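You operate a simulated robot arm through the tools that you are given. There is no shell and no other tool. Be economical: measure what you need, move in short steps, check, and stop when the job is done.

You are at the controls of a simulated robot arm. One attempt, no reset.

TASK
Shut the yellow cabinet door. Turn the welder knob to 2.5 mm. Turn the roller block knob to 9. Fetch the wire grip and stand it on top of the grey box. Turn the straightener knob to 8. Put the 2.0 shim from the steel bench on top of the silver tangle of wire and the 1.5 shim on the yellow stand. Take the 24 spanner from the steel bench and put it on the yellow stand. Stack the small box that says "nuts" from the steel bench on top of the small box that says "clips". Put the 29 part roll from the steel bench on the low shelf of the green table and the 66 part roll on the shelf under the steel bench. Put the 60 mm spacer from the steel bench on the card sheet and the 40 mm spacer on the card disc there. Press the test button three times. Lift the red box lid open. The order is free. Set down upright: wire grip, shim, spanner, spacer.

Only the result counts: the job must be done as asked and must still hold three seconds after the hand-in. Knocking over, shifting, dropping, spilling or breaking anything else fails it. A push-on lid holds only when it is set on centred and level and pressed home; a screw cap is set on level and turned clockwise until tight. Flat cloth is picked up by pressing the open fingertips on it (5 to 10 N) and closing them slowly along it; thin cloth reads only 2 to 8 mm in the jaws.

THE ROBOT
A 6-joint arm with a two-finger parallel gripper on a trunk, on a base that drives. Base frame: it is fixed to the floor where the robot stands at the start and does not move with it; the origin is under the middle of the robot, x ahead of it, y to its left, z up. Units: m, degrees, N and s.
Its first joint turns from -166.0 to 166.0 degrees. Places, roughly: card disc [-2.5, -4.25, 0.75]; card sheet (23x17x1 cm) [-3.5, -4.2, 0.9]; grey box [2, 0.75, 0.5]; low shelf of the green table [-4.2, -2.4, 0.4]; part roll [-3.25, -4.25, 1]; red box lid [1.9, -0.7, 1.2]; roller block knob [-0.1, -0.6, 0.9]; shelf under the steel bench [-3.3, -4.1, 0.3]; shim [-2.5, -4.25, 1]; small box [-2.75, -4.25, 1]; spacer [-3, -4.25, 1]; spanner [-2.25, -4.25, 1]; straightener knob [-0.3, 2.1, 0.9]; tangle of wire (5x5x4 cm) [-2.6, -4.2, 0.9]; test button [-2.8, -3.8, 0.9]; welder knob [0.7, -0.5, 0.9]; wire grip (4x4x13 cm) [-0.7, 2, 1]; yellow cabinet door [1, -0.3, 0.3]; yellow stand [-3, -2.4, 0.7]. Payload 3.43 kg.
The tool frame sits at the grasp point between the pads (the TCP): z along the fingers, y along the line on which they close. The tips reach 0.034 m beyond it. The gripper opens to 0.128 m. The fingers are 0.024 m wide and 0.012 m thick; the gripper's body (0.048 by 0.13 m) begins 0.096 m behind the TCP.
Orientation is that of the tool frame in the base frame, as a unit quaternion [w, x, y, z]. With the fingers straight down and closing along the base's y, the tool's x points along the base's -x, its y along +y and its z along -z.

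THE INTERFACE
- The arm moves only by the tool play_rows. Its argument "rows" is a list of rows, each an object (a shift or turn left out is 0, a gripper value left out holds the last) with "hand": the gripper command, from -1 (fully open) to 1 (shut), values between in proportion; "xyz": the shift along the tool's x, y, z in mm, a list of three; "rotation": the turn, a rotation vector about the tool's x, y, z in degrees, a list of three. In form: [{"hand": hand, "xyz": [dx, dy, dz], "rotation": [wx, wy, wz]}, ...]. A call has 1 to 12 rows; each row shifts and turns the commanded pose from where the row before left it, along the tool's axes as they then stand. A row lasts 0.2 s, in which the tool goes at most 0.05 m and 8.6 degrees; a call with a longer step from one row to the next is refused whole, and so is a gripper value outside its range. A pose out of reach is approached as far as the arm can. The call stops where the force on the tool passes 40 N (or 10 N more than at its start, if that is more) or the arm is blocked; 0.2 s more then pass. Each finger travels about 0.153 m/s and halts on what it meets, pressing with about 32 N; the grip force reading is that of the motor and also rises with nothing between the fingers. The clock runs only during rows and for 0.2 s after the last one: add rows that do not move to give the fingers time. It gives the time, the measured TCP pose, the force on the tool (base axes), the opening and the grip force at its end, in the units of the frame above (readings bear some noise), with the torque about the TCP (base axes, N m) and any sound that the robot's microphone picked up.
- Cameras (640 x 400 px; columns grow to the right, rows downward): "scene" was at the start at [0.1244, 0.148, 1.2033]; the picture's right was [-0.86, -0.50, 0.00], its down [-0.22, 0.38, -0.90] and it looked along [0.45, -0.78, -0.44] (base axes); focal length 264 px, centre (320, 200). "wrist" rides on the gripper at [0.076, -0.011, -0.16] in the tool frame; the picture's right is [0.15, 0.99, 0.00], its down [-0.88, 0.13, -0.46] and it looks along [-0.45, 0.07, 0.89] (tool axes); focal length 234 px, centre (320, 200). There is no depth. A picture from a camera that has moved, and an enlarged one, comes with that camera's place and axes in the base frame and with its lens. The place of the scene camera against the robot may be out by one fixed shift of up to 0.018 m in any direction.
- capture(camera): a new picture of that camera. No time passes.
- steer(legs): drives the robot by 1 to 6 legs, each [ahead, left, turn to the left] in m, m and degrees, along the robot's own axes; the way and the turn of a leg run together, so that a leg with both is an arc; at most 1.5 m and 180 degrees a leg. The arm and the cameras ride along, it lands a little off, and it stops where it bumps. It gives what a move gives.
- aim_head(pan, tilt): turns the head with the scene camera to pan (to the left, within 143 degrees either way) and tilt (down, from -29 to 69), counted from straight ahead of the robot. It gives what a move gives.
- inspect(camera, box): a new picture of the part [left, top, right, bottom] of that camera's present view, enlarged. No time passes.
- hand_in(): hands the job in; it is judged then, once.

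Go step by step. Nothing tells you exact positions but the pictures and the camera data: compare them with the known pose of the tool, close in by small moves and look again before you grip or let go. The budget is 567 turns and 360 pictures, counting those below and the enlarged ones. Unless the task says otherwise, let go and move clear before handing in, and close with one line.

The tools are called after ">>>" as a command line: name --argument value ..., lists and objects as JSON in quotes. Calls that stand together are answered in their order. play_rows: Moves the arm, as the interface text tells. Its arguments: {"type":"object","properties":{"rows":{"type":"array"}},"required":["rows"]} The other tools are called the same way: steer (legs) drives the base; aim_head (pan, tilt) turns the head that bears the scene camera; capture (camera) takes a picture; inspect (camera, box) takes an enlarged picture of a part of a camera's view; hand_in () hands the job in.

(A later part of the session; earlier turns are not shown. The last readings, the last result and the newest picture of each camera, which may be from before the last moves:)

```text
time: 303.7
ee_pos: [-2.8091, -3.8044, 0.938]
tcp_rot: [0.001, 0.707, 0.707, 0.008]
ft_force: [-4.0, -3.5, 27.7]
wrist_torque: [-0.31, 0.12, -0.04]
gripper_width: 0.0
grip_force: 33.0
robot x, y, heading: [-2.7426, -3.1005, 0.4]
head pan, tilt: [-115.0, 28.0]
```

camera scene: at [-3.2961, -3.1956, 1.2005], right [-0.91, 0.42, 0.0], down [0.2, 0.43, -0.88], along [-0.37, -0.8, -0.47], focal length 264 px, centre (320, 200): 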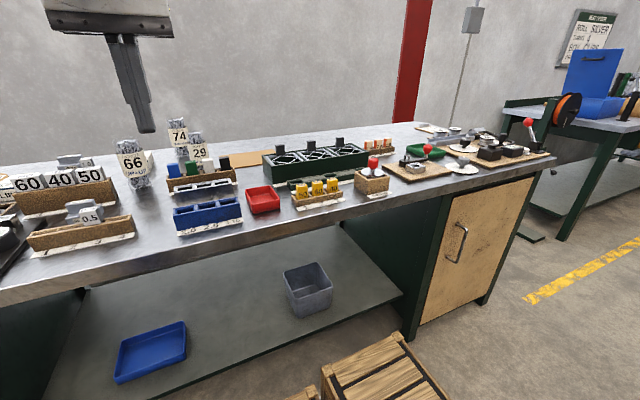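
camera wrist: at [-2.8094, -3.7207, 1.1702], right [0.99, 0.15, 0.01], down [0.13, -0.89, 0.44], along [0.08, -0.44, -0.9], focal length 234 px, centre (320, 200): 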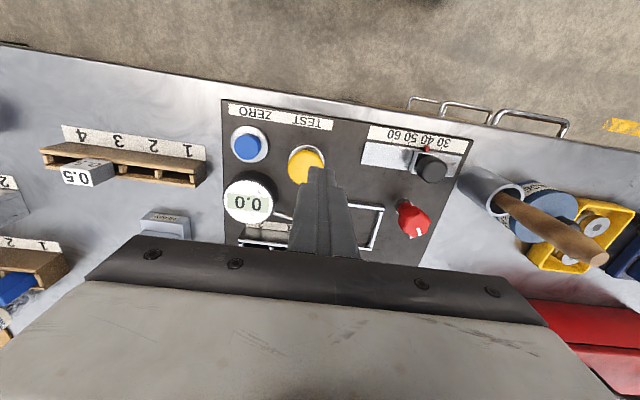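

One click heard. Release and press two more times.

>>> play_rows --rows '[{"xyz": [0, 0, -12]}, {"xyz": [0, 0, -10]}, {}, {}]'

>>> play_rows --rows '[{"xyz": [0, 0, 6]}, {"xyz": [0, 0, 6]}, {"xyz": [0, 0, 3]}, {"xyz": [0, 0, 3]}, {}]'

>>> play_rows --rows '[{"xyz": [0, 0, -10]}, {"xyz": [0, 0, -10]}, {}, {}]'

```text
time: 304.7
ee_pos: [-2.8102, -3.8056, 0.9574]
tcp_rot: [0.0, 0.706, 0.708, 0.011]
ft_force: [0.4, -0.5, 0.2]
wrist_torque: [0.04, 0.03, 0.01]
gripper_width: 0.0
grip_force: 32.8
robot x, y, heading: [-2.7419, -3.0989, 0.1]
head pan, tilt: [-115.0, 28.0]
```

```text
time: 305.9
ee_pos: [-2.8105, -3.8053, 0.9408]
tcp_rot: [-0.001, 0.707, 0.707, 0.008]
ft_force: [1.7, 0.5, 4.1]
wrist_torque: [-0.05, -0.07, 0.03]
gripper_width: 0.0001
grip_force: 33.3
robot x, y, heading: [-2.7444, -3.1033, 0.3]
head pan, tilt: [-115.0, 28.0]
heard: click
```

```text
time: 306.9
ee_pos: [-2.8103, -3.806, 0.9596]
tcp_rot: [0.0, 0.706, 0.708, 0.009]
ft_force: [-0.5, 0.0, 0.4]
wrist_torque: [-0.04, -0.04, 0.03]
gripper_width: 0.0
grip_force: 33.2
robot x, y, heading: [-2.74, -3.1036, 0.2]
head pan, tilt: [-115.0, 28.0]
```

>>> play_rows --rows '[{"xyz": [0, 0, 7]}, {"xyz": [0, 0, 7]}, {"xyz": [0, 0, 3]}, {"xyz": [0, 0, 3]}, {}]'

>>> play_rows --rows '[{"xyz": [0, 0, -10]}, {"xyz": [0, 0, -30]}, {"xyz": [0, 0, -40]}, {"xyz": [0, 0, -40]}, {}]'

```text
time: 308.1
ee_pos: [-2.8084, -3.805, 0.9408]
tcp_rot: [0.0, 0.707, 0.708, 0.009]
ft_force: [-1.2, 0.7, 4.6]
wrist_torque: [-0.05, 0.08, -0.04]
gripper_width: 0.0
grip_force: 33.3
robot x, y, heading: [-2.7432, -3.1, 0.2]
head pan, tilt: [-115.0, 28.0]
heard: click
```

```text
time: 309.3
ee_pos: [-2.8121, -3.807, 1.0617]
tcp_rot: [0.0, 0.707, 0.708, 0.01]
ft_force: [-0.2, -0.3, -0.3]
wrist_torque: [0.0, 0.0, 0.02]
gripper_width: 0.0
grip_force: 32.9
robot x, y, heading: [-2.7416, -3.1036, 0.3]
head pan, tilt: [-115.0, 28.0]
```

Three clicks done. Next the 60 mm spacer at about (-2.97, -3.90). I drive 0.2 m back and look from above.

>>> steer --legs '[[-0.2, -0.02, 0]]'

>>> capture --camera "wrist"

```text
time: 310.9
ee_pos: [-3.0142, -3.8272, 1.061]
tcp_rot: [-0.001, 0.708, 0.706, 0.01]
ft_force: [0.4, 0.2, 0.0]
wrist_torque: [0.02, 0.03, 0.0]
gripper_width: 0.0
grip_force: 33.1
robot x, y, heading: [-2.9388, -3.1228, -0.3]
head pan, tilt: [-115.0, 28.0]
```

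```text
189 pictures are left
camera wrist: at [-3.0264, -3.7551, 1.2207], right [0.99, 0.14, 0.01], down [0.12, -0.89, 0.44], along [0.08, -0.44, -0.9], focal length 234 px, centre (320, 200)
```

wrist: 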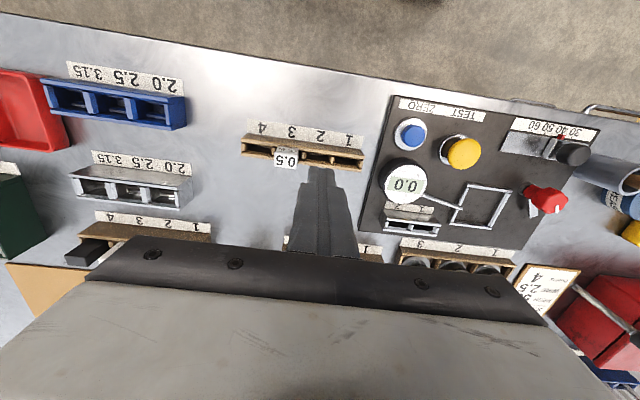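

>>> play_rows --rows '[{"hand": -1, "xyz": [-30, 20, 0]}, {"xyz": [-25, 20, 0]}, {}]'

>>> capture --camera "wrist"

```text
time: 311.7
ee_pos: [-2.9728, -3.8812, 1.0602]
tcp_rot: [0.001, 0.707, 0.707, 0.008]
ft_force: [0.2, -0.6, -1.0]
wrist_torque: [0.0, 0.01, 0.02]
gripper_width: 0.1278
grip_force: 0.1
robot x, y, heading: [-2.9371, -3.1199, 0.1]
head pan, tilt: [-115.0, 28.0]
```

```text
188 pictures are left
camera wrist: at [-2.985, -3.8081, 1.2193], right [0.99, 0.14, 0.01], down [0.12, -0.89, 0.45], along [0.08, -0.44, -0.89], focal length 234 px, centre (320, 200)
```

wrist: 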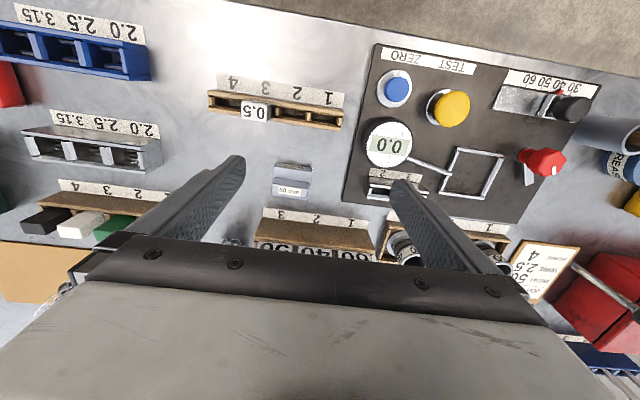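

>>> inspect --camera "wrist" --box '[230, 130, 370, 250]'

```text
3.33 times, centred on (300, 190) of wrist
camera zoom: at [-2.985, -3.8081, 1.2193], right [0.99, 0.14, 0.01], down [0.12, -0.89, 0.45], along [0.08, -0.44, -0.89], focal length 781 px, centre (387, 233)
```

zoom: 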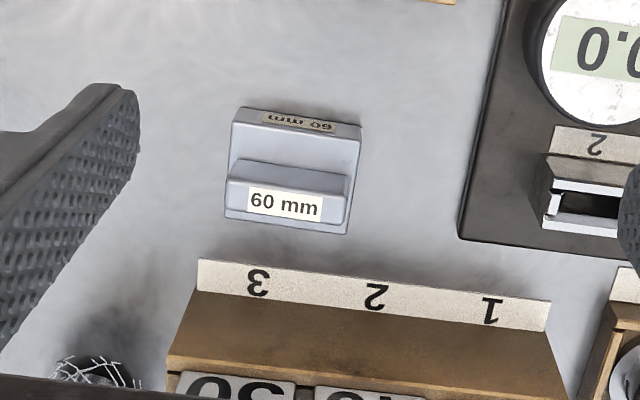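

>>> play_rows --rows '[{"hand": -0.5, "xyz": [-30, -14.5, 0]}, {"xyz": [-31, -14.5, 0]}, {"xyz": [0, 0, 40]}, {}]'

>>> inspect --camera "wrist" --box '[220, 80, 420, 250]'

```text
time: 312.7
ee_pos: [-2.9906, -3.9161, 0.9881]
tcp_rot: [-0.001, 0.707, 0.707, 0.009]
ft_force: [0.3, -0.2, 0.2]
wrist_torque: [0.01, 0.0, -0.02]
gripper_width: 0.0959
grip_force: 0.0
out of reach, approached as far as the arm can: row 1, 2
robot x, y, heading: [-2.937, -3.1184, 0.0]
head pan, tilt: [-115.0, 28.0]
```

```text
2.35 times, centred on (320, 165) of wrist
camera zoom: at [-3.0036, -3.8441, 1.147], right [0.99, 0.14, 0.01], down [0.12, -0.89, 0.44], along [0.08, -0.44, -0.9], focal length 551 px, centre (320, 282)
```

zoom: 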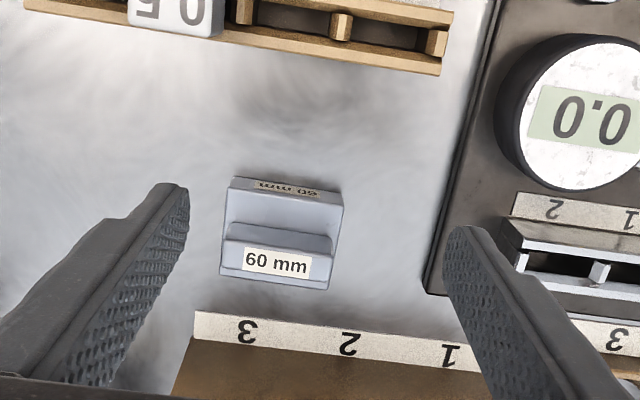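

>>> steer --legs '[[0, -0.05, 0]]'

>>> play_rows --rows '[{"xyz": [24, -16, 0]}, {}]'

>>> inspect --camera "wrist" --box '[220, 80, 420, 250]'

```text
time: 313.6
ee_pos: [-2.9916, -3.9669, 0.9884]
tcp_rot: [-0.001, 0.708, 0.706, 0.009]
ft_force: [0.1, 0.5, -0.4]
wrist_torque: [0.03, -0.03, -0.03]
gripper_width: 0.0959
grip_force: 0.0
robot x, y, heading: [-2.9382, -3.1714, 0.3]
head pan, tilt: [-115.0, 28.0]
```

```text
time: 314.2
ee_pos: [-3.0068, -3.9425, 0.9886]
tcp_rot: [-0.001, 0.708, 0.706, 0.009]
ft_force: [0.0, -0.6, -0.4]
wrist_torque: [-0.02, 0.02, 0.01]
gripper_width: 0.0963
grip_force: 0.0
robot x, y, heading: [-2.9375, -3.1759, 0.2]
head pan, tilt: [-115.0, 28.0]
```

```text
2.35 times, centred on (320, 165) of wrist
camera zoom: at [-3.0196, -3.8704, 1.1474], right [0.99, 0.14, 0.01], down [0.12, -0.89, 0.44], along [0.08, -0.44, -0.9], focal length 551 px, centre (320, 282)
```

zoom: 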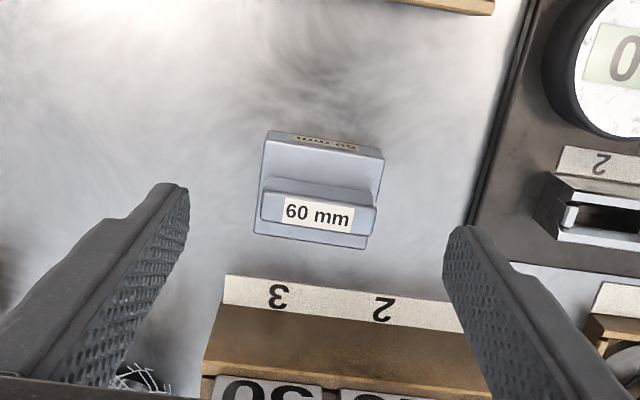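

>>> play_rows --rows '[{"xyz": [-4, 0, 20]}, {"xyz": [0, 0, 18]}, {}]'

>>> inspect --camera "wrist" --box '[220, 80, 420, 250]'

```text
time: 315.0
ee_pos: [-3.0077, -3.948, 0.9493]
tcp_rot: [-0.001, 0.708, 0.706, 0.009]
ft_force: [-0.2, -0.2, -0.3]
wrist_torque: [0.0, 0.01, 0.0]
gripper_width: 0.096
grip_force: 0.1
robot x, y, heading: [-2.9338, -3.1778, 0.2]
head pan, tilt: [-115.0, 28.0]
```

```text
2.35 times, centred on (320, 165) of wrist
camera zoom: at [-3.0197, -3.8749, 1.1086], right [0.99, 0.14, 0.01], down [0.12, -0.89, 0.44], along [0.08, -0.44, -0.9], focal length 551 px, centre (320, 282)
```

zoom: 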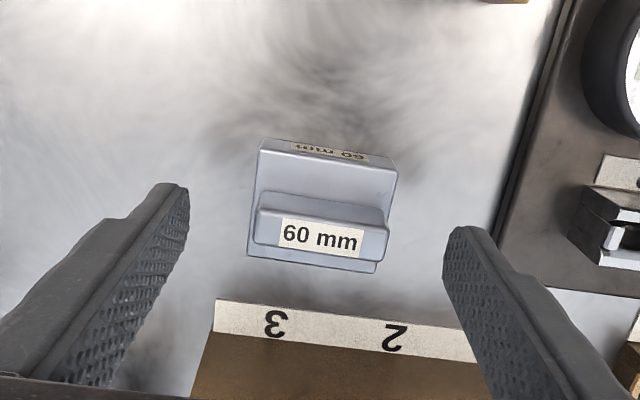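

>>> play_rows --rows '[{"xyz": [0, 0, 13]}, {"hand": 0}, {"hand": 0.2}, {"hand": 1}, {"hand": 1}]'

>>> inspect --camera "wrist" --box '[220, 80, 420, 250]'

```text
time: 316.2
ee_pos: [-3.0067, -3.9467, 0.9367]
tcp_rot: [0.0, 0.708, 0.706, 0.009]
ft_force: [-0.2, 0.2, 0.2]
wrist_torque: [-0.03, 0.04, -0.06]
gripper_width: 0.0535
grip_force: 32.4
robot x, y, heading: [-2.9395, -3.1705, -0.0]
head pan, tilt: [-115.0, 28.0]
```

```text
2.35 times, centred on (320, 165) of wrist
camera zoom: at [-3.0187, -3.8744, 1.0963], right [0.99, 0.14, 0.01], down [0.12, -0.89, 0.44], along [0.08, -0.44, -0.9], focal length 551 px, centre (320, 282)
```

zoom: 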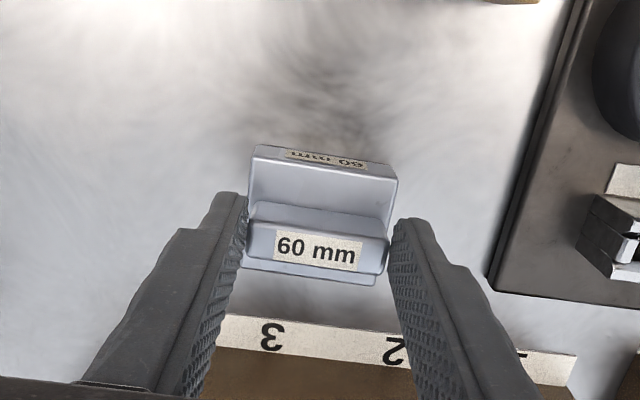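

Gripped at 53 mm. Lift.

>>> play_rows --rows '[{"xyz": [0, 0, -20]}, {"xyz": [0, 0, -30]}, {"xyz": [0, 0, -30]}, {"xyz": [0, 0, -20]}, {}]'

>>> capture --camera "wrist"

```text
time: 317.4
ee_pos: [-3.0084, -3.9466, 1.0373]
tcp_rot: [-0.001, 0.708, 0.706, 0.009]
ft_force: [-0.2, 0.2, -2.6]
wrist_torque: [0.02, -0.01, 0.02]
gripper_width: 0.0538
grip_force: 32.2
robot x, y, heading: [-2.9408, -3.17, -0.2]
head pan, tilt: [-115.0, 28.0]
```

```text
182 pictures are left
camera wrist: at [-3.0205, -3.8748, 1.1967], right [0.99, 0.14, 0.01], down [0.12, -0.89, 0.44], along [0.08, -0.44, -0.9], focal length 234 px, centre (320, 200)
```

wrist: 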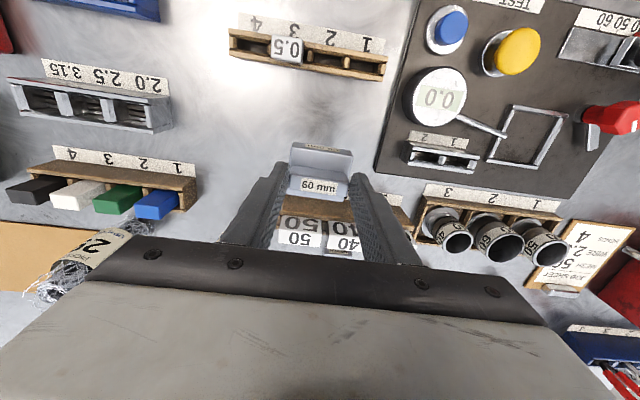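

Held well. I retract toward the robot, raise, then drive back along the bench to the card sheet.

>>> play_rows --rows '[{"xyz": [45, 0, -10]}, {"xyz": [45, 0, -20]}, {"xyz": [30, 0, -30]}, {}]'

>>> steer --legs '[[-0.47, 0, 0]]'

>>> steer --legs '[[0, -0.2, 0]]'

>>> capture --camera "wrist"

>>> aim_head --pan -90 --tilt 32

>>> capture --camera "scene"

```text
time: 318.4
ee_pos: [-3.0084, -3.8304, 1.1001]
tcp_rot: [0.0, 0.708, 0.706, 0.009]
ft_force: [-0.4, 0.7, -2.4]
wrist_torque: [0.03, -0.02, 0.01]
gripper_width: 0.0537
grip_force: 31.5
robot x, y, heading: [-2.9388, -3.1758, -0.2]
head pan, tilt: [-115.0, 28.0]
```

```text
time: 321.2
ee_pos: [-3.4588, -3.8348, 1.1]
tcp_rot: [0.0, 0.701, 0.713, 0.009]
ft_force: [0.1, -0.2, -2.0]
wrist_torque: [0.0, -0.02, 0.03]
gripper_width: 0.0537
grip_force: 32.2
robot x, y, heading: [-3.4048, -3.1742, 1.0]
head pan, tilt: [-115.0, 28.0]
```

```text
time: 322.8
ee_pos: [-3.4585, -4.0295, 1.0993]
tcp_rot: [-0.001, 0.703, 0.711, 0.009]
ft_force: [-0.2, -0.3, -2.0]
wrist_torque: [0.05, 0.0, 0.02]
gripper_width: 0.0534
grip_force: 31.9
robot x, y, heading: [-3.4029, -3.3709, 0.9]
head pan, tilt: [-115.0, 28.0]
```

```text
181 pictures are left
camera wrist: at [-3.4723, -3.9582, 1.2596], right [0.99, 0.16, 0.01], down [0.14, -0.89, 0.44], along [0.08, -0.44, -0.9], focal length 234 px, centre (320, 200)
```

wrist: 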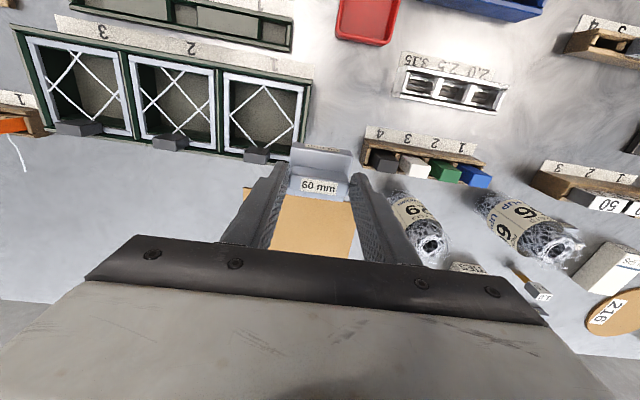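

```text
time: 323.7
ee_pos: [-3.4586, -4.0315, 1.1013]
tcp_rot: [-0.001, 0.703, 0.711, 0.009]
ft_force: [0.0, 0.1, -1.9]
wrist_torque: [-0.01, 0.03, 0.03]
gripper_width: 0.0534
grip_force: 31.8
robot x, y, heading: [-3.4006, -3.3738, 1.0]
head pan, tilt: [-90.0, 32.0]
```

```text
180 pictures are left
camera scene: at [-3.3247, -3.2343, 1.1942], right [-1.0, -0.01, 0.0], down [-0.01, 0.53, -0.85], along [0.01, -0.85, -0.53], focal length 264 px, centre (320, 200)
```

scene: 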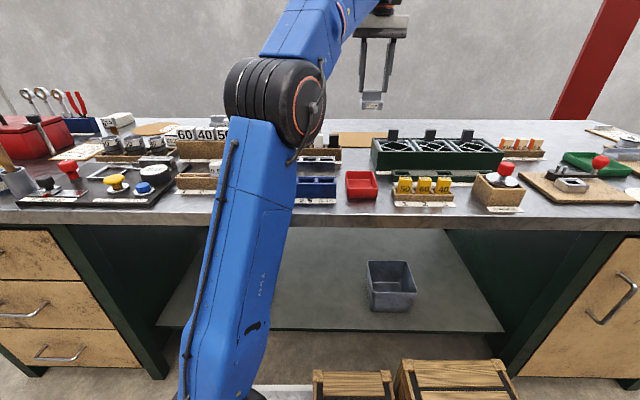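

>>> inspect --camera "wrist" --box '[200, 120, 420, 290]'

>>> inspect --camera "scene" --box '[290, 90, 510, 220]'

```text
2.35 times, centred on (310, 205) of wrist
camera zoom: at [-3.4723, -3.9582, 1.2596], right [0.99, 0.16, 0.01], down [0.14, -0.89, 0.44], along [0.08, -0.44, -0.9], focal length 551 px, centre (344, 188)
```

zoom: 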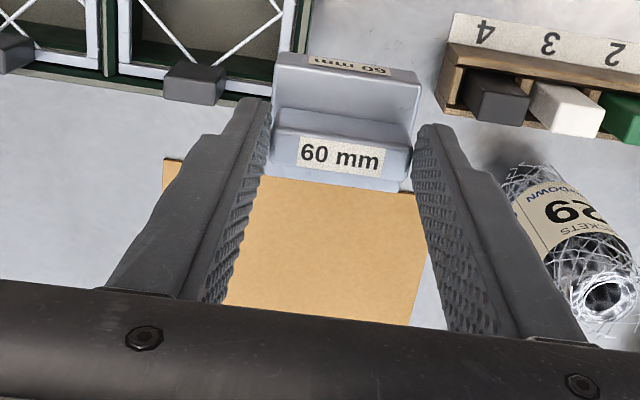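

```text
2.91 times, centred on (400, 155) of scene
camera zoom: at [-3.3247, -3.2343, 1.1942], right [-1.0, -0.01, 0.0], down [-0.01, 0.53, -0.85], along [0.01, -0.85, -0.53], focal length 769 px, centre (87, 331)
```

zoom: 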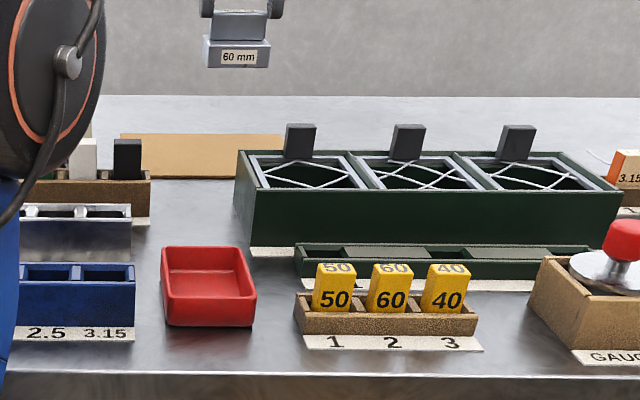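

The card sheet spans x≈-3.58…-3.36, y≈-4.31…-4.14. I extend to its centre, descending gradually.

>>> play_rows --rows '[{"xyz": [-40, -3, 12]}, {"xyz": [-40, -3, 12]}, {"xyz": [-40, -3, 12]}, {"xyz": [-40, -3, 12]}, {"xyz": [-25, 0, 12]}, {}]'

>>> capture --camera "wrist"

```text
time: 325.1
ee_pos: [-3.4542, -4.1885, 1.0081]
tcp_rot: [0.0, 0.701, 0.713, 0.007]
ft_force: [-0.7, -0.2, -2.8]
wrist_torque: [-0.03, -0.01, 0.01]
gripper_width: 0.0535
grip_force: 31.8
out of reach, approached as far as the arm can: row 2, 3, 4, 5
robot x, y, heading: [-3.4025, -3.3755, 1.1]
head pan, tilt: [-90.0, 32.0]
```

```text
177 pictures are left
camera wrist: at [-3.4685, -4.1149, 1.1671], right [0.99, 0.16, 0.01], down [0.14, -0.88, 0.45], along [0.08, -0.44, -0.89], focal length 234 px, centre (320, 200)
```

wrist: 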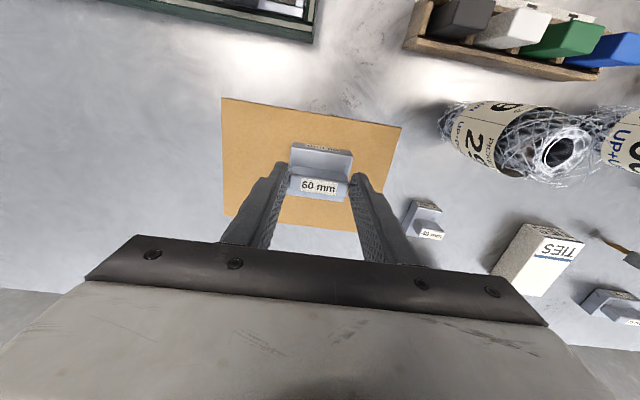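

The spacer is well over the card sheet. Lower it.

>>> play_rows --rows '[{"xyz": [-4, -6, 20]}, {"xyz": [0, 0, 15]}, {"xyz": [0, 0, 10]}, {"xyz": [0, 0, 5]}, {}]'

>>> capture --camera "wrist"

```text
time: 326.3
ee_pos: [-3.4626, -4.1935, 0.9558]
tcp_rot: [-0.001, 0.703, 0.712, 0.01]
ft_force: [-0.2, 0.0, -2.3]
wrist_torque: [0.06, 0.03, -0.01]
gripper_width: 0.0537
grip_force: 31.7
robot x, y, heading: [-3.3992, -3.3713, 0.9]
head pan, tilt: [-90.0, 32.0]
```

```text
176 pictures are left
camera wrist: at [-3.4761, -4.1216, 1.1151], right [0.99, 0.16, 0.01], down [0.14, -0.89, 0.44], along [0.08, -0.44, -0.9], focal length 234 px, centre (320, 200)
```

wrist: 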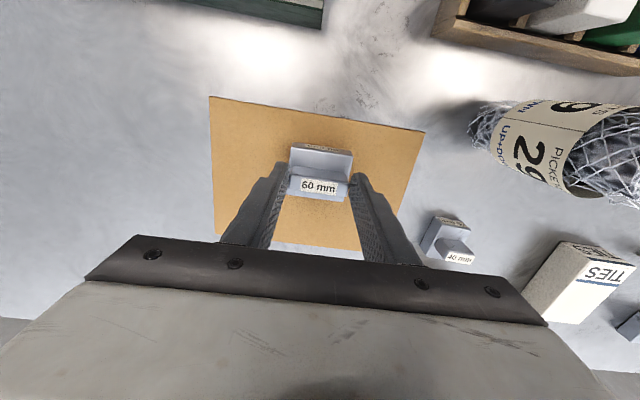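

Still slightly above. Lower in small steps until contact.

>>> play_rows --rows '[{"xyz": [0, 0, 3]}, {"xyz": [0, 0, 3]}, {}]'

>>> play_rows --rows '[{"xyz": [0, 0, 2]}, {"xyz": [0, 0, 2]}, {}]'

```text
time: 327.1
ee_pos: [-3.4616, -4.1932, 0.9494]
tcp_rot: [0.0, 0.703, 0.711, 0.009]
ft_force: [-0.5, 0.5, -2.4]
wrist_torque: [0.05, 0.02, 0.01]
gripper_width: 0.0535
grip_force: 31.9
robot x, y, heading: [-3.4035, -3.372, 0.8]
head pan, tilt: [-90.0, 32.0]
```

```text
time: 327.9
ee_pos: [-3.4611, -4.1944, 0.9442]
tcp_rot: [-0.001, 0.703, 0.711, 0.009]
ft_force: [0.1, -0.3, -2.0]
wrist_torque: [0.05, -0.01, 0.0]
gripper_width: 0.0537
grip_force: 32.2
robot x, y, heading: [-3.4021, -3.372, 0.9]
head pan, tilt: [-90.0, 32.0]
```

>>> play_rows --rows '[{"xyz": [0, 0, 2]}, {"xyz": [0, 0, 2]}, {}]'

>>> play_rows --rows '[{"xyz": [0, 0, 2]}, {"xyz": [0, 0, 1]}, {}]'

```text
time: 328.7
ee_pos: [-3.4606, -4.1933, 0.9405]
tcp_rot: [-0.001, 0.703, 0.711, 0.009]
ft_force: [0.4, -0.1, 4.0]
wrist_torque: [-0.13, 0.16, 0.01]
gripper_width: 0.0535
grip_force: 32.2
robot x, y, heading: [-3.3995, -3.3718, 1.0]
head pan, tilt: [-90.0, 32.0]
```

```text
time: 329.5
ee_pos: [-3.4603, -4.1927, 0.9386]
tcp_rot: [0.0, 0.703, 0.712, 0.008]
ft_force: [-1.2, 0.6, 20.3]
wrist_torque: [-0.11, 0.13, -0.07]
gripper_width: 0.0537
grip_force: 31.9
robot x, y, heading: [-3.4018, -3.3741, 0.8]
head pan, tilt: [-90.0, 32.0]
```

Contact. Ease off, open and lift away.

>>> play_rows --rows '[{"xyz": [0, 0, -1.5]}, {"hand": 0.1}, {"hand": -0.1}, {"hand": -0.3}, {"xyz": [0, 0, -30]}, {"xyz": [0, 0, -30]}, {}]'

>>> capture --camera "wrist"

```text
time: 331.1
ee_pos: [-3.4616, -4.1864, 1.0096]
tcp_rot: [0.003, 0.702, 0.712, 0.003]
ft_force: [0.4, 0.3, 0.6]
wrist_torque: [0.04, -0.01, -0.01]
gripper_width: 0.0833
grip_force: 0.1
robot x, y, heading: [-3.4043, -3.3733, 1.0]
head pan, tilt: [-90.0, 32.0]
```

```text
175 pictures are left
camera wrist: at [-3.4744, -4.111, 1.1682], right [0.99, 0.16, 0.01], down [0.14, -0.88, 0.46], along [0.08, -0.45, -0.89], focal length 234 px, centre (320, 200)
```

wrist: 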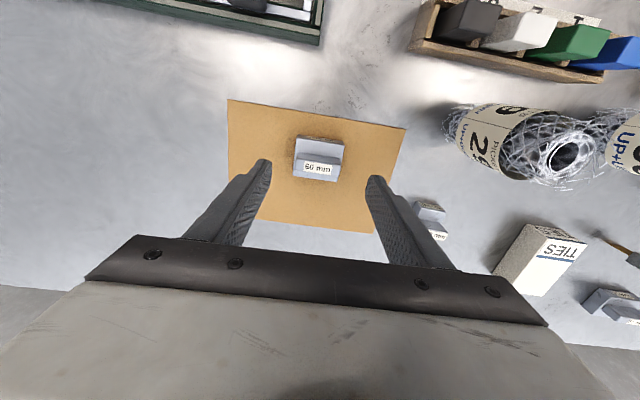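

The 60 mm spacer stands on the card sheet. Next the 40 mm spacer at ≈(-3.315, -4.25): drive 0.12 ahead after raising a little.

>>> play_rows --rows '[{"hand": -0.4, "xyz": [30, 0, -45]}, {"xyz": [20, 0, -20]}, {}]'

>>> steer --legs '[[0.13, 0, -1]]'

>>> capture --camera "wrist"

```text
refused: row 1 steps farther than a row can; nothing moved
```

```text
time: 331.9
ee_pos: [-3.4447, -4.1845, 1.0095]
tcp_rot: [0.003, 0.706, 0.709, 0.003]
ft_force: [0.1, -0.1, 0.4]
wrist_torque: [0.02, 0.01, 0.01]
gripper_width: 0.0834
grip_force: 0.0
robot x, y, heading: [-3.3769, -3.3713, 0.9]
head pan, tilt: [-90.0, 32.0]
stopped in leg 1: the robot was blocked; the commanded pose is now the measured one
```

```text
174 pictures are left
camera wrist: at [-3.4564, -4.1087, 1.1675], right [0.99, 0.15, 0.01], down [0.13, -0.88, 0.46], along [0.07, -0.45, -0.89], focal length 234 px, centre (320, 200)
```

wrist: 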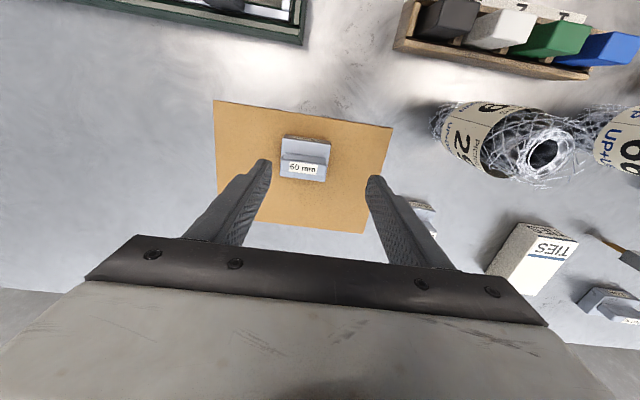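

That refusal meant I drove without raising and something blocked. I back up the 3 cm and look carefully.

>>> steer --legs '[[-0.03, 0, 0]]'

>>> capture --camera "wrist"

>>> capture --camera "scene"

```text
time: 332.7
ee_pos: [-3.4496, -4.1832, 1.0093]
tcp_rot: [0.003, 0.706, 0.708, 0.001]
ft_force: [-0.8, 0.2, -0.3]
wrist_torque: [0.01, 0.01, 0.01]
gripper_width: 0.0831
grip_force: 0.0
robot x, y, heading: [-3.3782, -3.3727, 0.6]
head pan, tilt: [-90.0, 32.0]
stopped in leg 1: the robot was blocked; the commanded pose is now the measured one
```

```text
173 pictures are left
camera wrist: at [-3.4604, -4.1087, 1.1678], right [0.99, 0.15, 0.01], down [0.13, -0.88, 0.46], along [0.07, -0.45, -0.89], focal length 234 px, centre (320, 200)
```

wrist: 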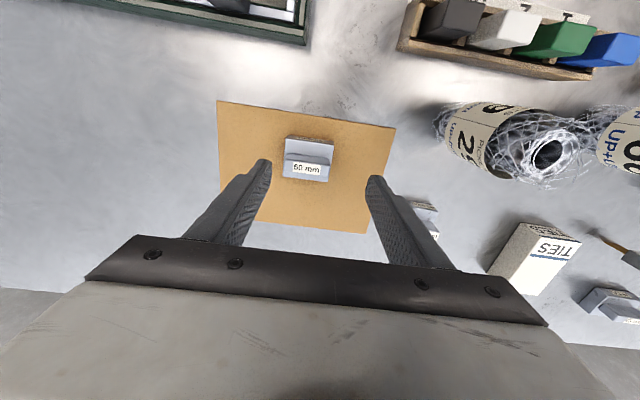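

```text
172 pictures are left
camera scene: at [-3.3041, -3.2298, 1.1942], right [-1.0, -0.01, 0.0], down [-0.01, 0.53, -0.85], along [0.01, -0.85, -0.53], focal length 264 px, centre (320, 200)
```

scene: 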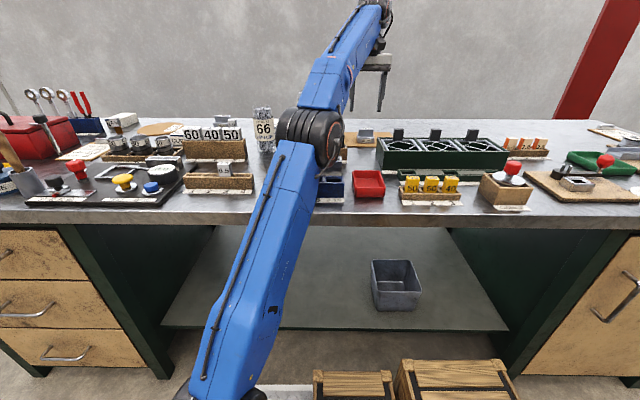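

Probably a low arm link is touching something. I retract the arm gently (toward the robot and up) and check.

>>> play_rows --rows '[{"xyz": [8, 0, -6]}, {"xyz": [8, 0, -6]}, {}]'

>>> inspect --camera "scene" --box '[240, 80, 440, 215]'

```text
time: 333.5
ee_pos: [-3.4481, -4.1694, 1.02]
tcp_rot: [0.002, 0.706, 0.708, 0.003]
ft_force: [1.1, 0.6, 0.0]
wrist_torque: [0.01, 0.0, 0.0]
gripper_width: 0.083
grip_force: 0.0
robot x, y, heading: [-3.3793, -3.3713, 0.6]
head pan, tilt: [-90.0, 32.0]
```

```text
2.96 times, centred on (340, 148) of scene
camera zoom: at [-3.3035, -3.2307, 1.1942], right [-1.0, -0.01, 0.0], down [-0.01, 0.53, -0.85], along [0.01, -0.85, -0.53], focal length 784 px, centre (261, 356)
```

zoom: 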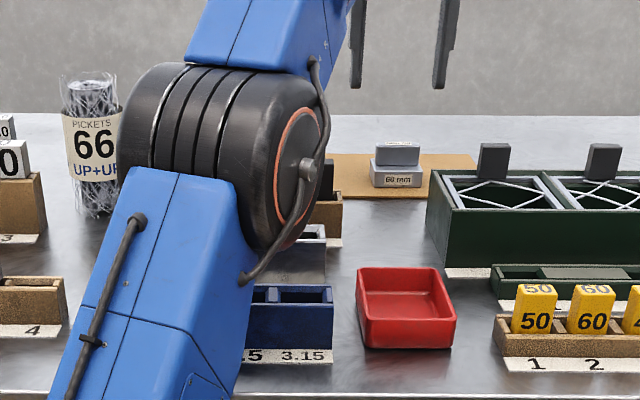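

>>> play_rows --rows '[{"xyz": [20, 0, -10]}, {"xyz": [30, 0, -15]}, {"xyz": [40, 0, -20]}, {"xyz": [40, 0, -20]}, {"xyz": [40, 0, 0]}, {"xyz": [40, 0, 0]}, {}]'

>>> capture --camera "wrist"

>>> inspect --camera "scene" --box '[200, 80, 440, 230]'

```text
time: 335.1
ee_pos: [-3.4488, -3.9608, 1.0858]
tcp_rot: [0.003, 0.705, 0.709, 0.002]
ft_force: [-0.3, -0.1, -0.2]
wrist_torque: [-0.03, -0.02, -0.02]
gripper_width: 0.0832
grip_force: 0.1
robot x, y, heading: [-3.3798, -3.3653, 0.8]
head pan, tilt: [-90.0, 32.0]
```

```text
170 pictures are left
camera wrist: at [-3.461, -3.8857, 1.2435], right [0.99, 0.15, 0.01], down [0.13, -0.88, 0.46], along [0.07, -0.45, -0.89], focal length 234 px, centre (320, 200)
```

wrist: 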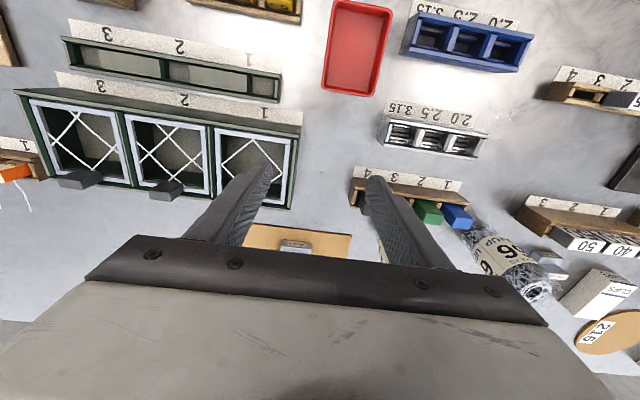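

```text
2.67 times, centred on (320, 155) of scene
camera zoom: at [-3.3036, -3.2306, 1.1942], right [-1.0, -0.01, 0.0], down [-0.01, 0.53, -0.85], along [0.01, -0.85, -0.53], focal length 705 px, centre (320, 320)
```

zoom: 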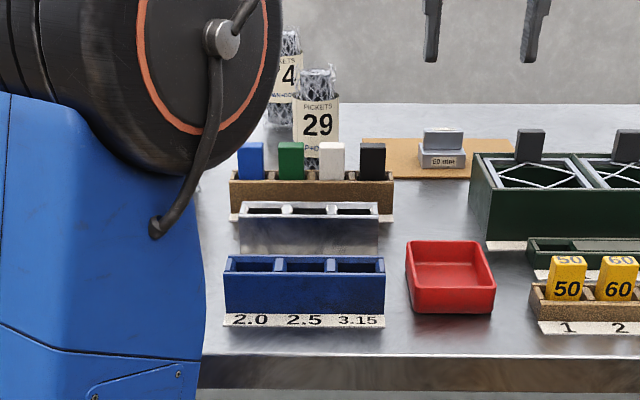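

Nothing appears displaced. Far reaches make the elbow low, so I'll use a tool pitched ~45° outward instead. Roll 29 (axis ≈(-3.29, -4.13), top z≈1.0) goes first.

>>> steer --legs '[[0.1, 0.1, 0]]'

>>> play_rows --rows '[{"hand": -1, "rotation": [0, -8.5, 0]}, {"rotation": [0, -8.5, 0]}, {"rotation": [0, -8.5, 0]}, {"rotation": [0, -8.5, 0]}, {"rotation": [0, -8.5, 0]}, {"rotation": [0, -2.5, 0]}, {}]'

>>> capture --camera "wrist"

```text
time: 336.4
ee_pos: [-3.3518, -3.8593, 1.0863]
tcp_rot: [0.003, 0.706, 0.708, 0.001]
ft_force: [-0.5, 0.0, -0.1]
wrist_torque: [-0.02, -0.01, 0.02]
gripper_width: 0.0831
grip_force: 0.0
robot x, y, heading: [-3.2858, -3.2661, 0.4]
head pan, tilt: [-90.0, 32.0]
```

```text
time: 338.0
ee_pos: [-3.3509, -3.8592, 1.0852]
tcp_rot: [0.273, 0.653, 0.653, -0.269]
ft_force: [-1.2, 0.7, -0.3]
wrist_torque: [0.03, 0.0, 0.02]
gripper_width: 0.1277
grip_force: 0.0
robot x, y, heading: [-3.2834, -3.2663, 0.6]
head pan, tilt: [-90.0, 32.0]
```

```text
168 pictures are left
camera wrist: at [-3.3634, -3.6941, 1.143], right [0.99, 0.11, -0.1], down [0.13, -0.3, 0.95], along [0.07, -0.95, -0.31], focal length 234 px, centre (320, 200)
```

wrist: 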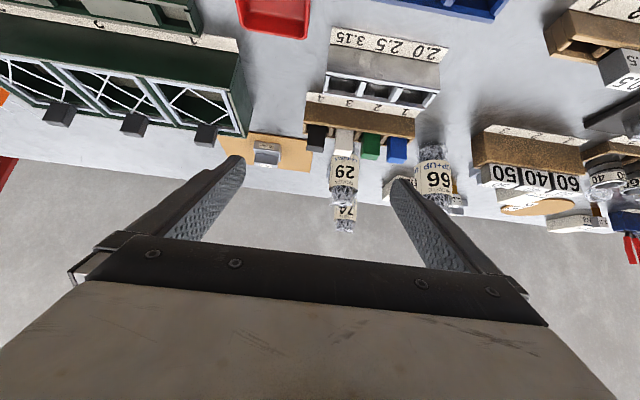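

>>> play_rows --rows '[{"xyz": [-26.6, 15.7, 31.7]}, {"xyz": [-26.6, 15.7, 31.7]}, {"xyz": [-26.6, 15.7, 31.7]}, {"xyz": [-26.6, 15.7, 31.7]}, {}]'

>>> capture --camera "wrist"

```text
time: 339.2
ee_pos: [-3.2876, -4.0232, 1.0695]
tcp_rot: [0.273, 0.653, 0.654, -0.268]
ft_force: [0.4, 0.2, 0.0]
wrist_torque: [0.04, -0.02, -0.02]
gripper_width: 0.1282
grip_force: 0.0
robot x, y, heading: [-3.2818, -3.2673, 1.0]
head pan, tilt: [-90.0, 32.0]
```

```text
167 pictures are left
camera wrist: at [-3.3004, -3.8564, 1.1274], right [0.99, 0.11, -0.1], down [0.12, -0.3, 0.95], along [0.07, -0.95, -0.31], focal length 234 px, centre (320, 200)
```

wrist: 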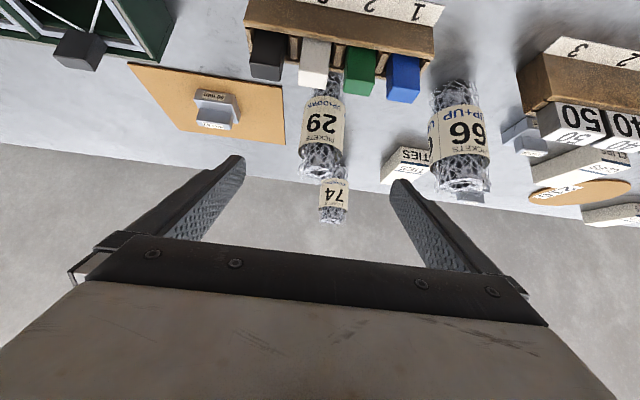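

>>> play_rows --rows '[{"xyz": [0, 0, 40]}, {"xyz": [0, 0, 40]}, {"xyz": [0, 0, 30]}, {}]'

>>> capture --camera "wrist"

```text
time: 340.2
ee_pos: [-3.2896, -4.1009, 0.9939]
tcp_rot: [0.274, 0.653, 0.654, -0.268]
ft_force: [0.2, 0.4, 0.1]
wrist_torque: [-0.02, 0.01, -0.02]
gripper_width: 0.1278
grip_force: 0.1
robot x, y, heading: [-3.2832, -3.2731, 0.3]
head pan, tilt: [-90.0, 32.0]
```

```text
166 pictures are left
camera wrist: at [-3.3003, -3.936, 1.0526], right [0.99, 0.11, -0.1], down [0.13, -0.3, 0.95], along [0.07, -0.95, -0.31], focal length 234 px, centre (320, 200)
```

wrist: 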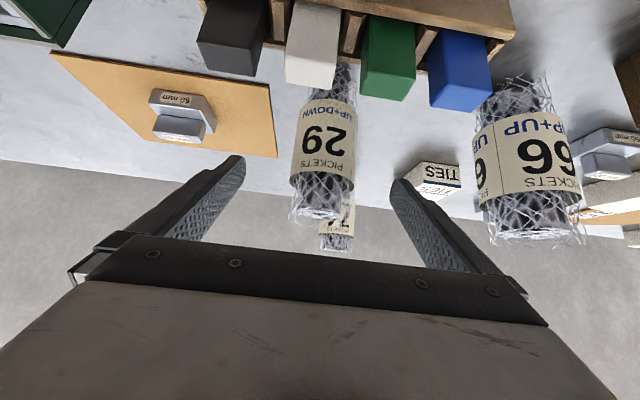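

>>> play_rows --rows '[{"xyz": [0, 0, 20]}, {"xyz": [0, 0, 20]}, {"hand": -0.5}, {"hand": -0.2}, {"hand": 0.1}, {"hand": 1}, {"hand": 1}]'

>>> capture --camera "wrist"

```text
time: 341.8
ee_pos: [-3.2901, -4.1305, 0.9648]
tcp_rot: [0.273, 0.653, 0.654, -0.268]
ft_force: [-0.7, -0.5, 0.4]
wrist_torque: [-0.02, 0.12, -0.01]
gripper_width: 0.0545
grip_force: 32.0
robot x, y, heading: [-3.2826, -3.2669, 0.5]
head pan, tilt: [-90.0, 32.0]
```

```text
165 pictures are left
camera wrist: at [-3.3013, -3.9646, 1.0233], right [0.99, 0.11, -0.1], down [0.13, -0.3, 0.95], along [0.07, -0.95, -0.31], focal length 234 px, centre (320, 200)
```

wrist: 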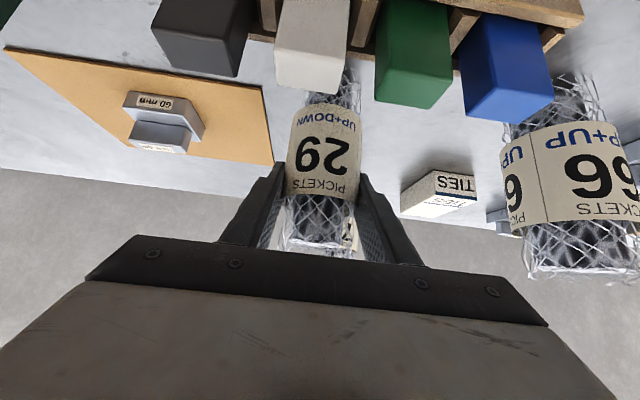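

Roll 29 gripped. Lift straight up, then retract.

>>> play_rows --rows '[{"xyz": [-14, 0, -14]}, {"xyz": [-21, 0, -21]}, {"xyz": [-25, 0, -25]}, {"xyz": [-25, 0, -25]}, {"xyz": [25, 0, -25]}, {"xyz": [28, 0, -28]}, {"xyz": [28, 0, -28]}, {"xyz": [28, 0, -28]}, {"xyz": [28, 0, -28]}, {}]'

>>> capture --camera "wrist"

>>> capture --camera "scene"

```text
time: 344.0
ee_pos: [-3.2877, -3.9342, 1.0844]
tcp_rot: [0.273, 0.654, 0.653, -0.269]
ft_force: [-0.3, -0.1, -1.6]
wrist_torque: [0.0, 0.02, 0.03]
gripper_width: 0.0513
grip_force: 32.0
robot x, y, heading: [-3.2808, -3.2689, 0.6]
head pan, tilt: [-90.0, 32.0]
```

```text
164 pictures are left
camera wrist: at [-3.2994, -3.7684, 1.1437], right [0.99, 0.11, -0.1], down [0.13, -0.3, 0.95], along [0.07, -0.95, -0.31], focal length 234 px, centre (320, 200)
```

wrist: 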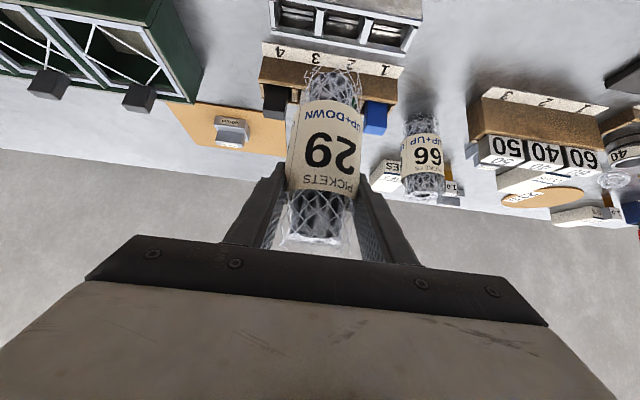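

```text
163 pictures are left
camera scene: at [-3.2059, -3.1295, 1.1942], right [-1.0, -0.01, 0.0], down [-0.01, 0.53, -0.85], along [0.01, -0.85, -0.53], focal length 264 px, centre (320, 200)
```

scene: 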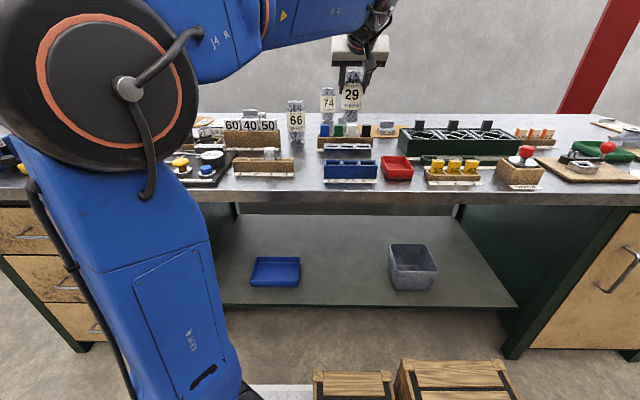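

Held securely. I look at the green table (behind me) to plan the placement.

>>> aim_head --pan 120 --tilt 30

>>> capture --camera "scene"

>>> aim_head --pan 75 --tilt 30

>>> capture --camera "scene"

```text
time: 347.0
ee_pos: [-3.2885, -3.9339, 1.0857]
tcp_rot: [0.273, 0.653, 0.654, -0.268]
ft_force: [-0.1, 0.1, -1.2]
wrist_torque: [-0.02, -0.01, -0.01]
gripper_width: 0.0514
grip_force: 31.7
robot x, y, heading: [-3.283, -3.2668, 0.7]
head pan, tilt: [120.0, 30.0]
```

```text
162 pictures are left
camera scene: at [-3.2528, -2.962, 1.1974], right [0.86, 0.51, 0.0], down [0.25, -0.43, -0.87], along [-0.44, 0.75, -0.5], focal length 264 px, centre (320, 200)
```

scene: 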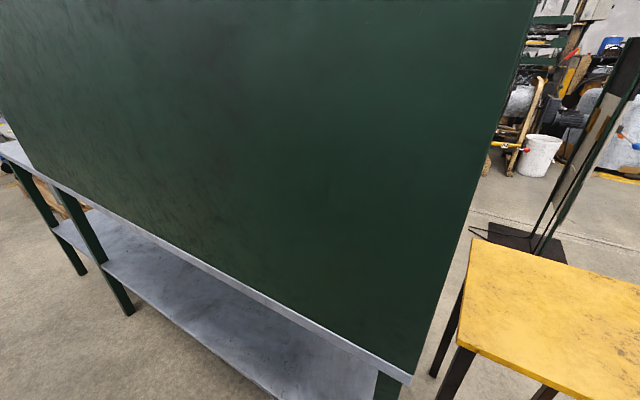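

```text
time: 348.1
ee_pos: [-3.2872, -3.9349, 1.0856]
tcp_rot: [0.273, 0.653, 0.653, -0.269]
ft_force: [0.0, 0.1, -1.2]
wrist_torque: [0.0, -0.02, -0.01]
gripper_width: 0.0513
grip_force: 31.6
robot x, y, heading: [-3.2814, -3.2699, 0.5]
head pan, tilt: [75.0, 30.0]
```

```text
161 pictures are left
camera scene: at [-3.1844, -2.9523, 1.1974], right [0.97, -0.25, 0.0], down [-0.12, -0.48, -0.87], along [0.21, 0.84, -0.5], focal length 264 px, centre (320, 200)
```

scene: 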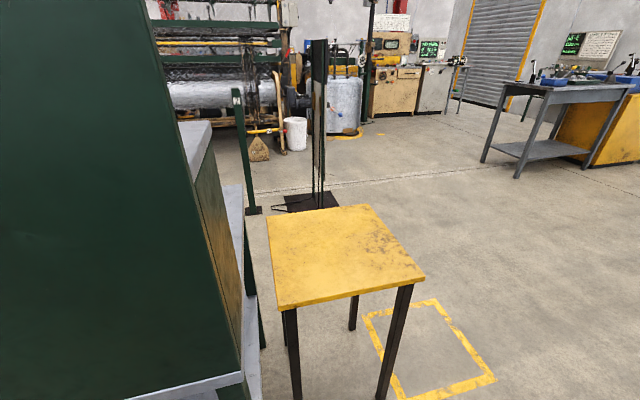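

The lane side of the green table is open below the tabletop (shelf z≈0.4, opening to z≈0.7). I'll turn around in the open area east and come back with the arm facing +y. First retract and raise.

>>> play_rows --rows '[{"xyz": [30, 0, -30]}, {"xyz": [30, 0, -30]}, {"xyz": [30, 0, -30]}, {"xyz": [10, 0, -40]}, {"xyz": [-20, 0, -20]}, {}]'

>>> steer --legs '[[1.4, 0, 0], [0.4, 0.05, 0], [0, 0, 179]]'

>>> aim_head --pan -30 --tilt 30

>>> capture --camera "scene"

```text
time: 349.6
ee_pos: [-3.2891, -3.7751, 1.1361]
tcp_rot: [0.273, 0.653, 0.654, -0.268]
ft_force: [-0.5, -0.8, -2.3]
wrist_torque: [-0.03, 0.0, -0.01]
gripper_width: 0.0516
grip_force: 32.1
robot x, y, heading: [-3.2828, -3.2679, 0.8]
head pan, tilt: [75.0, 30.0]
```

```text
time: 366.1
ee_pos: [-1.4387, -2.6977, 1.1361]
tcp_rot: [0.271, -0.647, 0.659, 0.271]
ft_force: [0.4, 0.1, -2.1]
wrist_torque: [0.01, 0.01, -0.01]
gripper_width: 0.0511
grip_force: 31.8
robot x, y, heading: [-1.4574, -3.203, 179.5]
head pan, tilt: [75.0, 30.0]
```

```text
time: 367.9
ee_pos: [-1.4382, -2.6971, 1.1375]
tcp_rot: [0.271, -0.647, 0.66, 0.27]
ft_force: [-0.4, 0.2, -1.4]
wrist_torque: [0.01, -0.01, 0.0]
gripper_width: 0.0514
grip_force: 31.9
robot x, y, heading: [-1.4519, -3.2054, 179.5]
head pan, tilt: [-30.0, 30.0]
```

```text
160 pictures are left
camera scene: at [-1.6167, -3.3705, 1.1973], right [0.51, 0.86, 0.0], down [0.43, -0.25, -0.87], along [-0.75, 0.44, -0.5], focal length 264 px, centre (320, 200)
```

scene: 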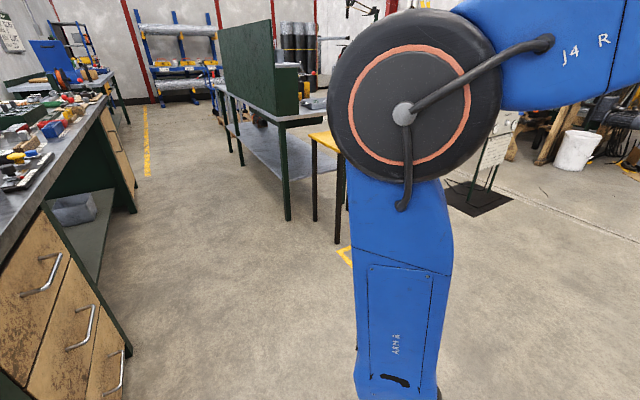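

Path along the lane is clear; I keep closer to the bench so the arm clears the green panel, and drive to x≈-3.75.

>>> steer --legs '[[0, 0.17, 0.5], [1.3, 0, 0]]'

>>> steer --legs '[[0.95, 0, 0]]'

>>> capture --camera "scene"

>>> capture --camera "wrist"

```text
time: 375.3
ee_pos: [-2.714, -2.8796, 1.1366]
tcp_rot: [-0.267, 0.656, -0.651, -0.274]
ft_force: [-0.8, -0.2, -1.9]
wrist_torque: [0.01, -0.03, 0.01]
gripper_width: 0.0513
grip_force: 31.7
robot x, y, heading: [-2.7187, -3.3863, -179.1]
head pan, tilt: [-30.0, 30.0]
```

```text
time: 380.2
ee_pos: [-3.6584, -2.9081, 1.1358]
tcp_rot: [-0.264, 0.664, -0.643, -0.277]
ft_force: [-0.1, 0.2, -2.0]
wrist_torque: [0.02, 0.01, 0.01]
gripper_width: 0.0512
grip_force: 32.0
robot x, y, heading: [-3.6499, -3.4125, -177.7]
head pan, tilt: [-30.0, 30.0]
```

```text
159 pictures are left
camera scene: at [-3.8022, -3.5886, 1.1973], right [0.46, 0.89, 0.0], down [0.44, -0.23, -0.87], along [-0.77, 0.4, -0.5], focal length 264 px, centre (320, 200)
```

scene: 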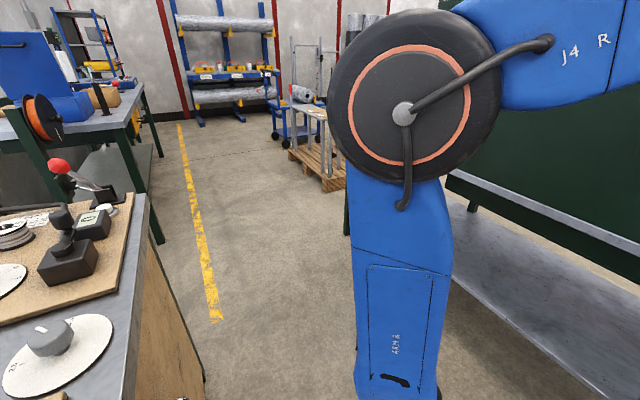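

```text
158 pictures are left
camera wrist: at [-3.6409, -3.0746, 1.1945], right [-0.99, -0.14, -0.1], down [-0.13, 0.3, 0.95], along [-0.1, 0.94, -0.31], focal length 234 px, centre (320, 200)
```

wrist: 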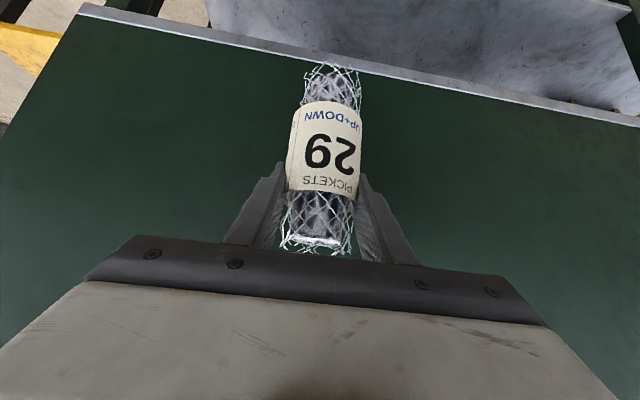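

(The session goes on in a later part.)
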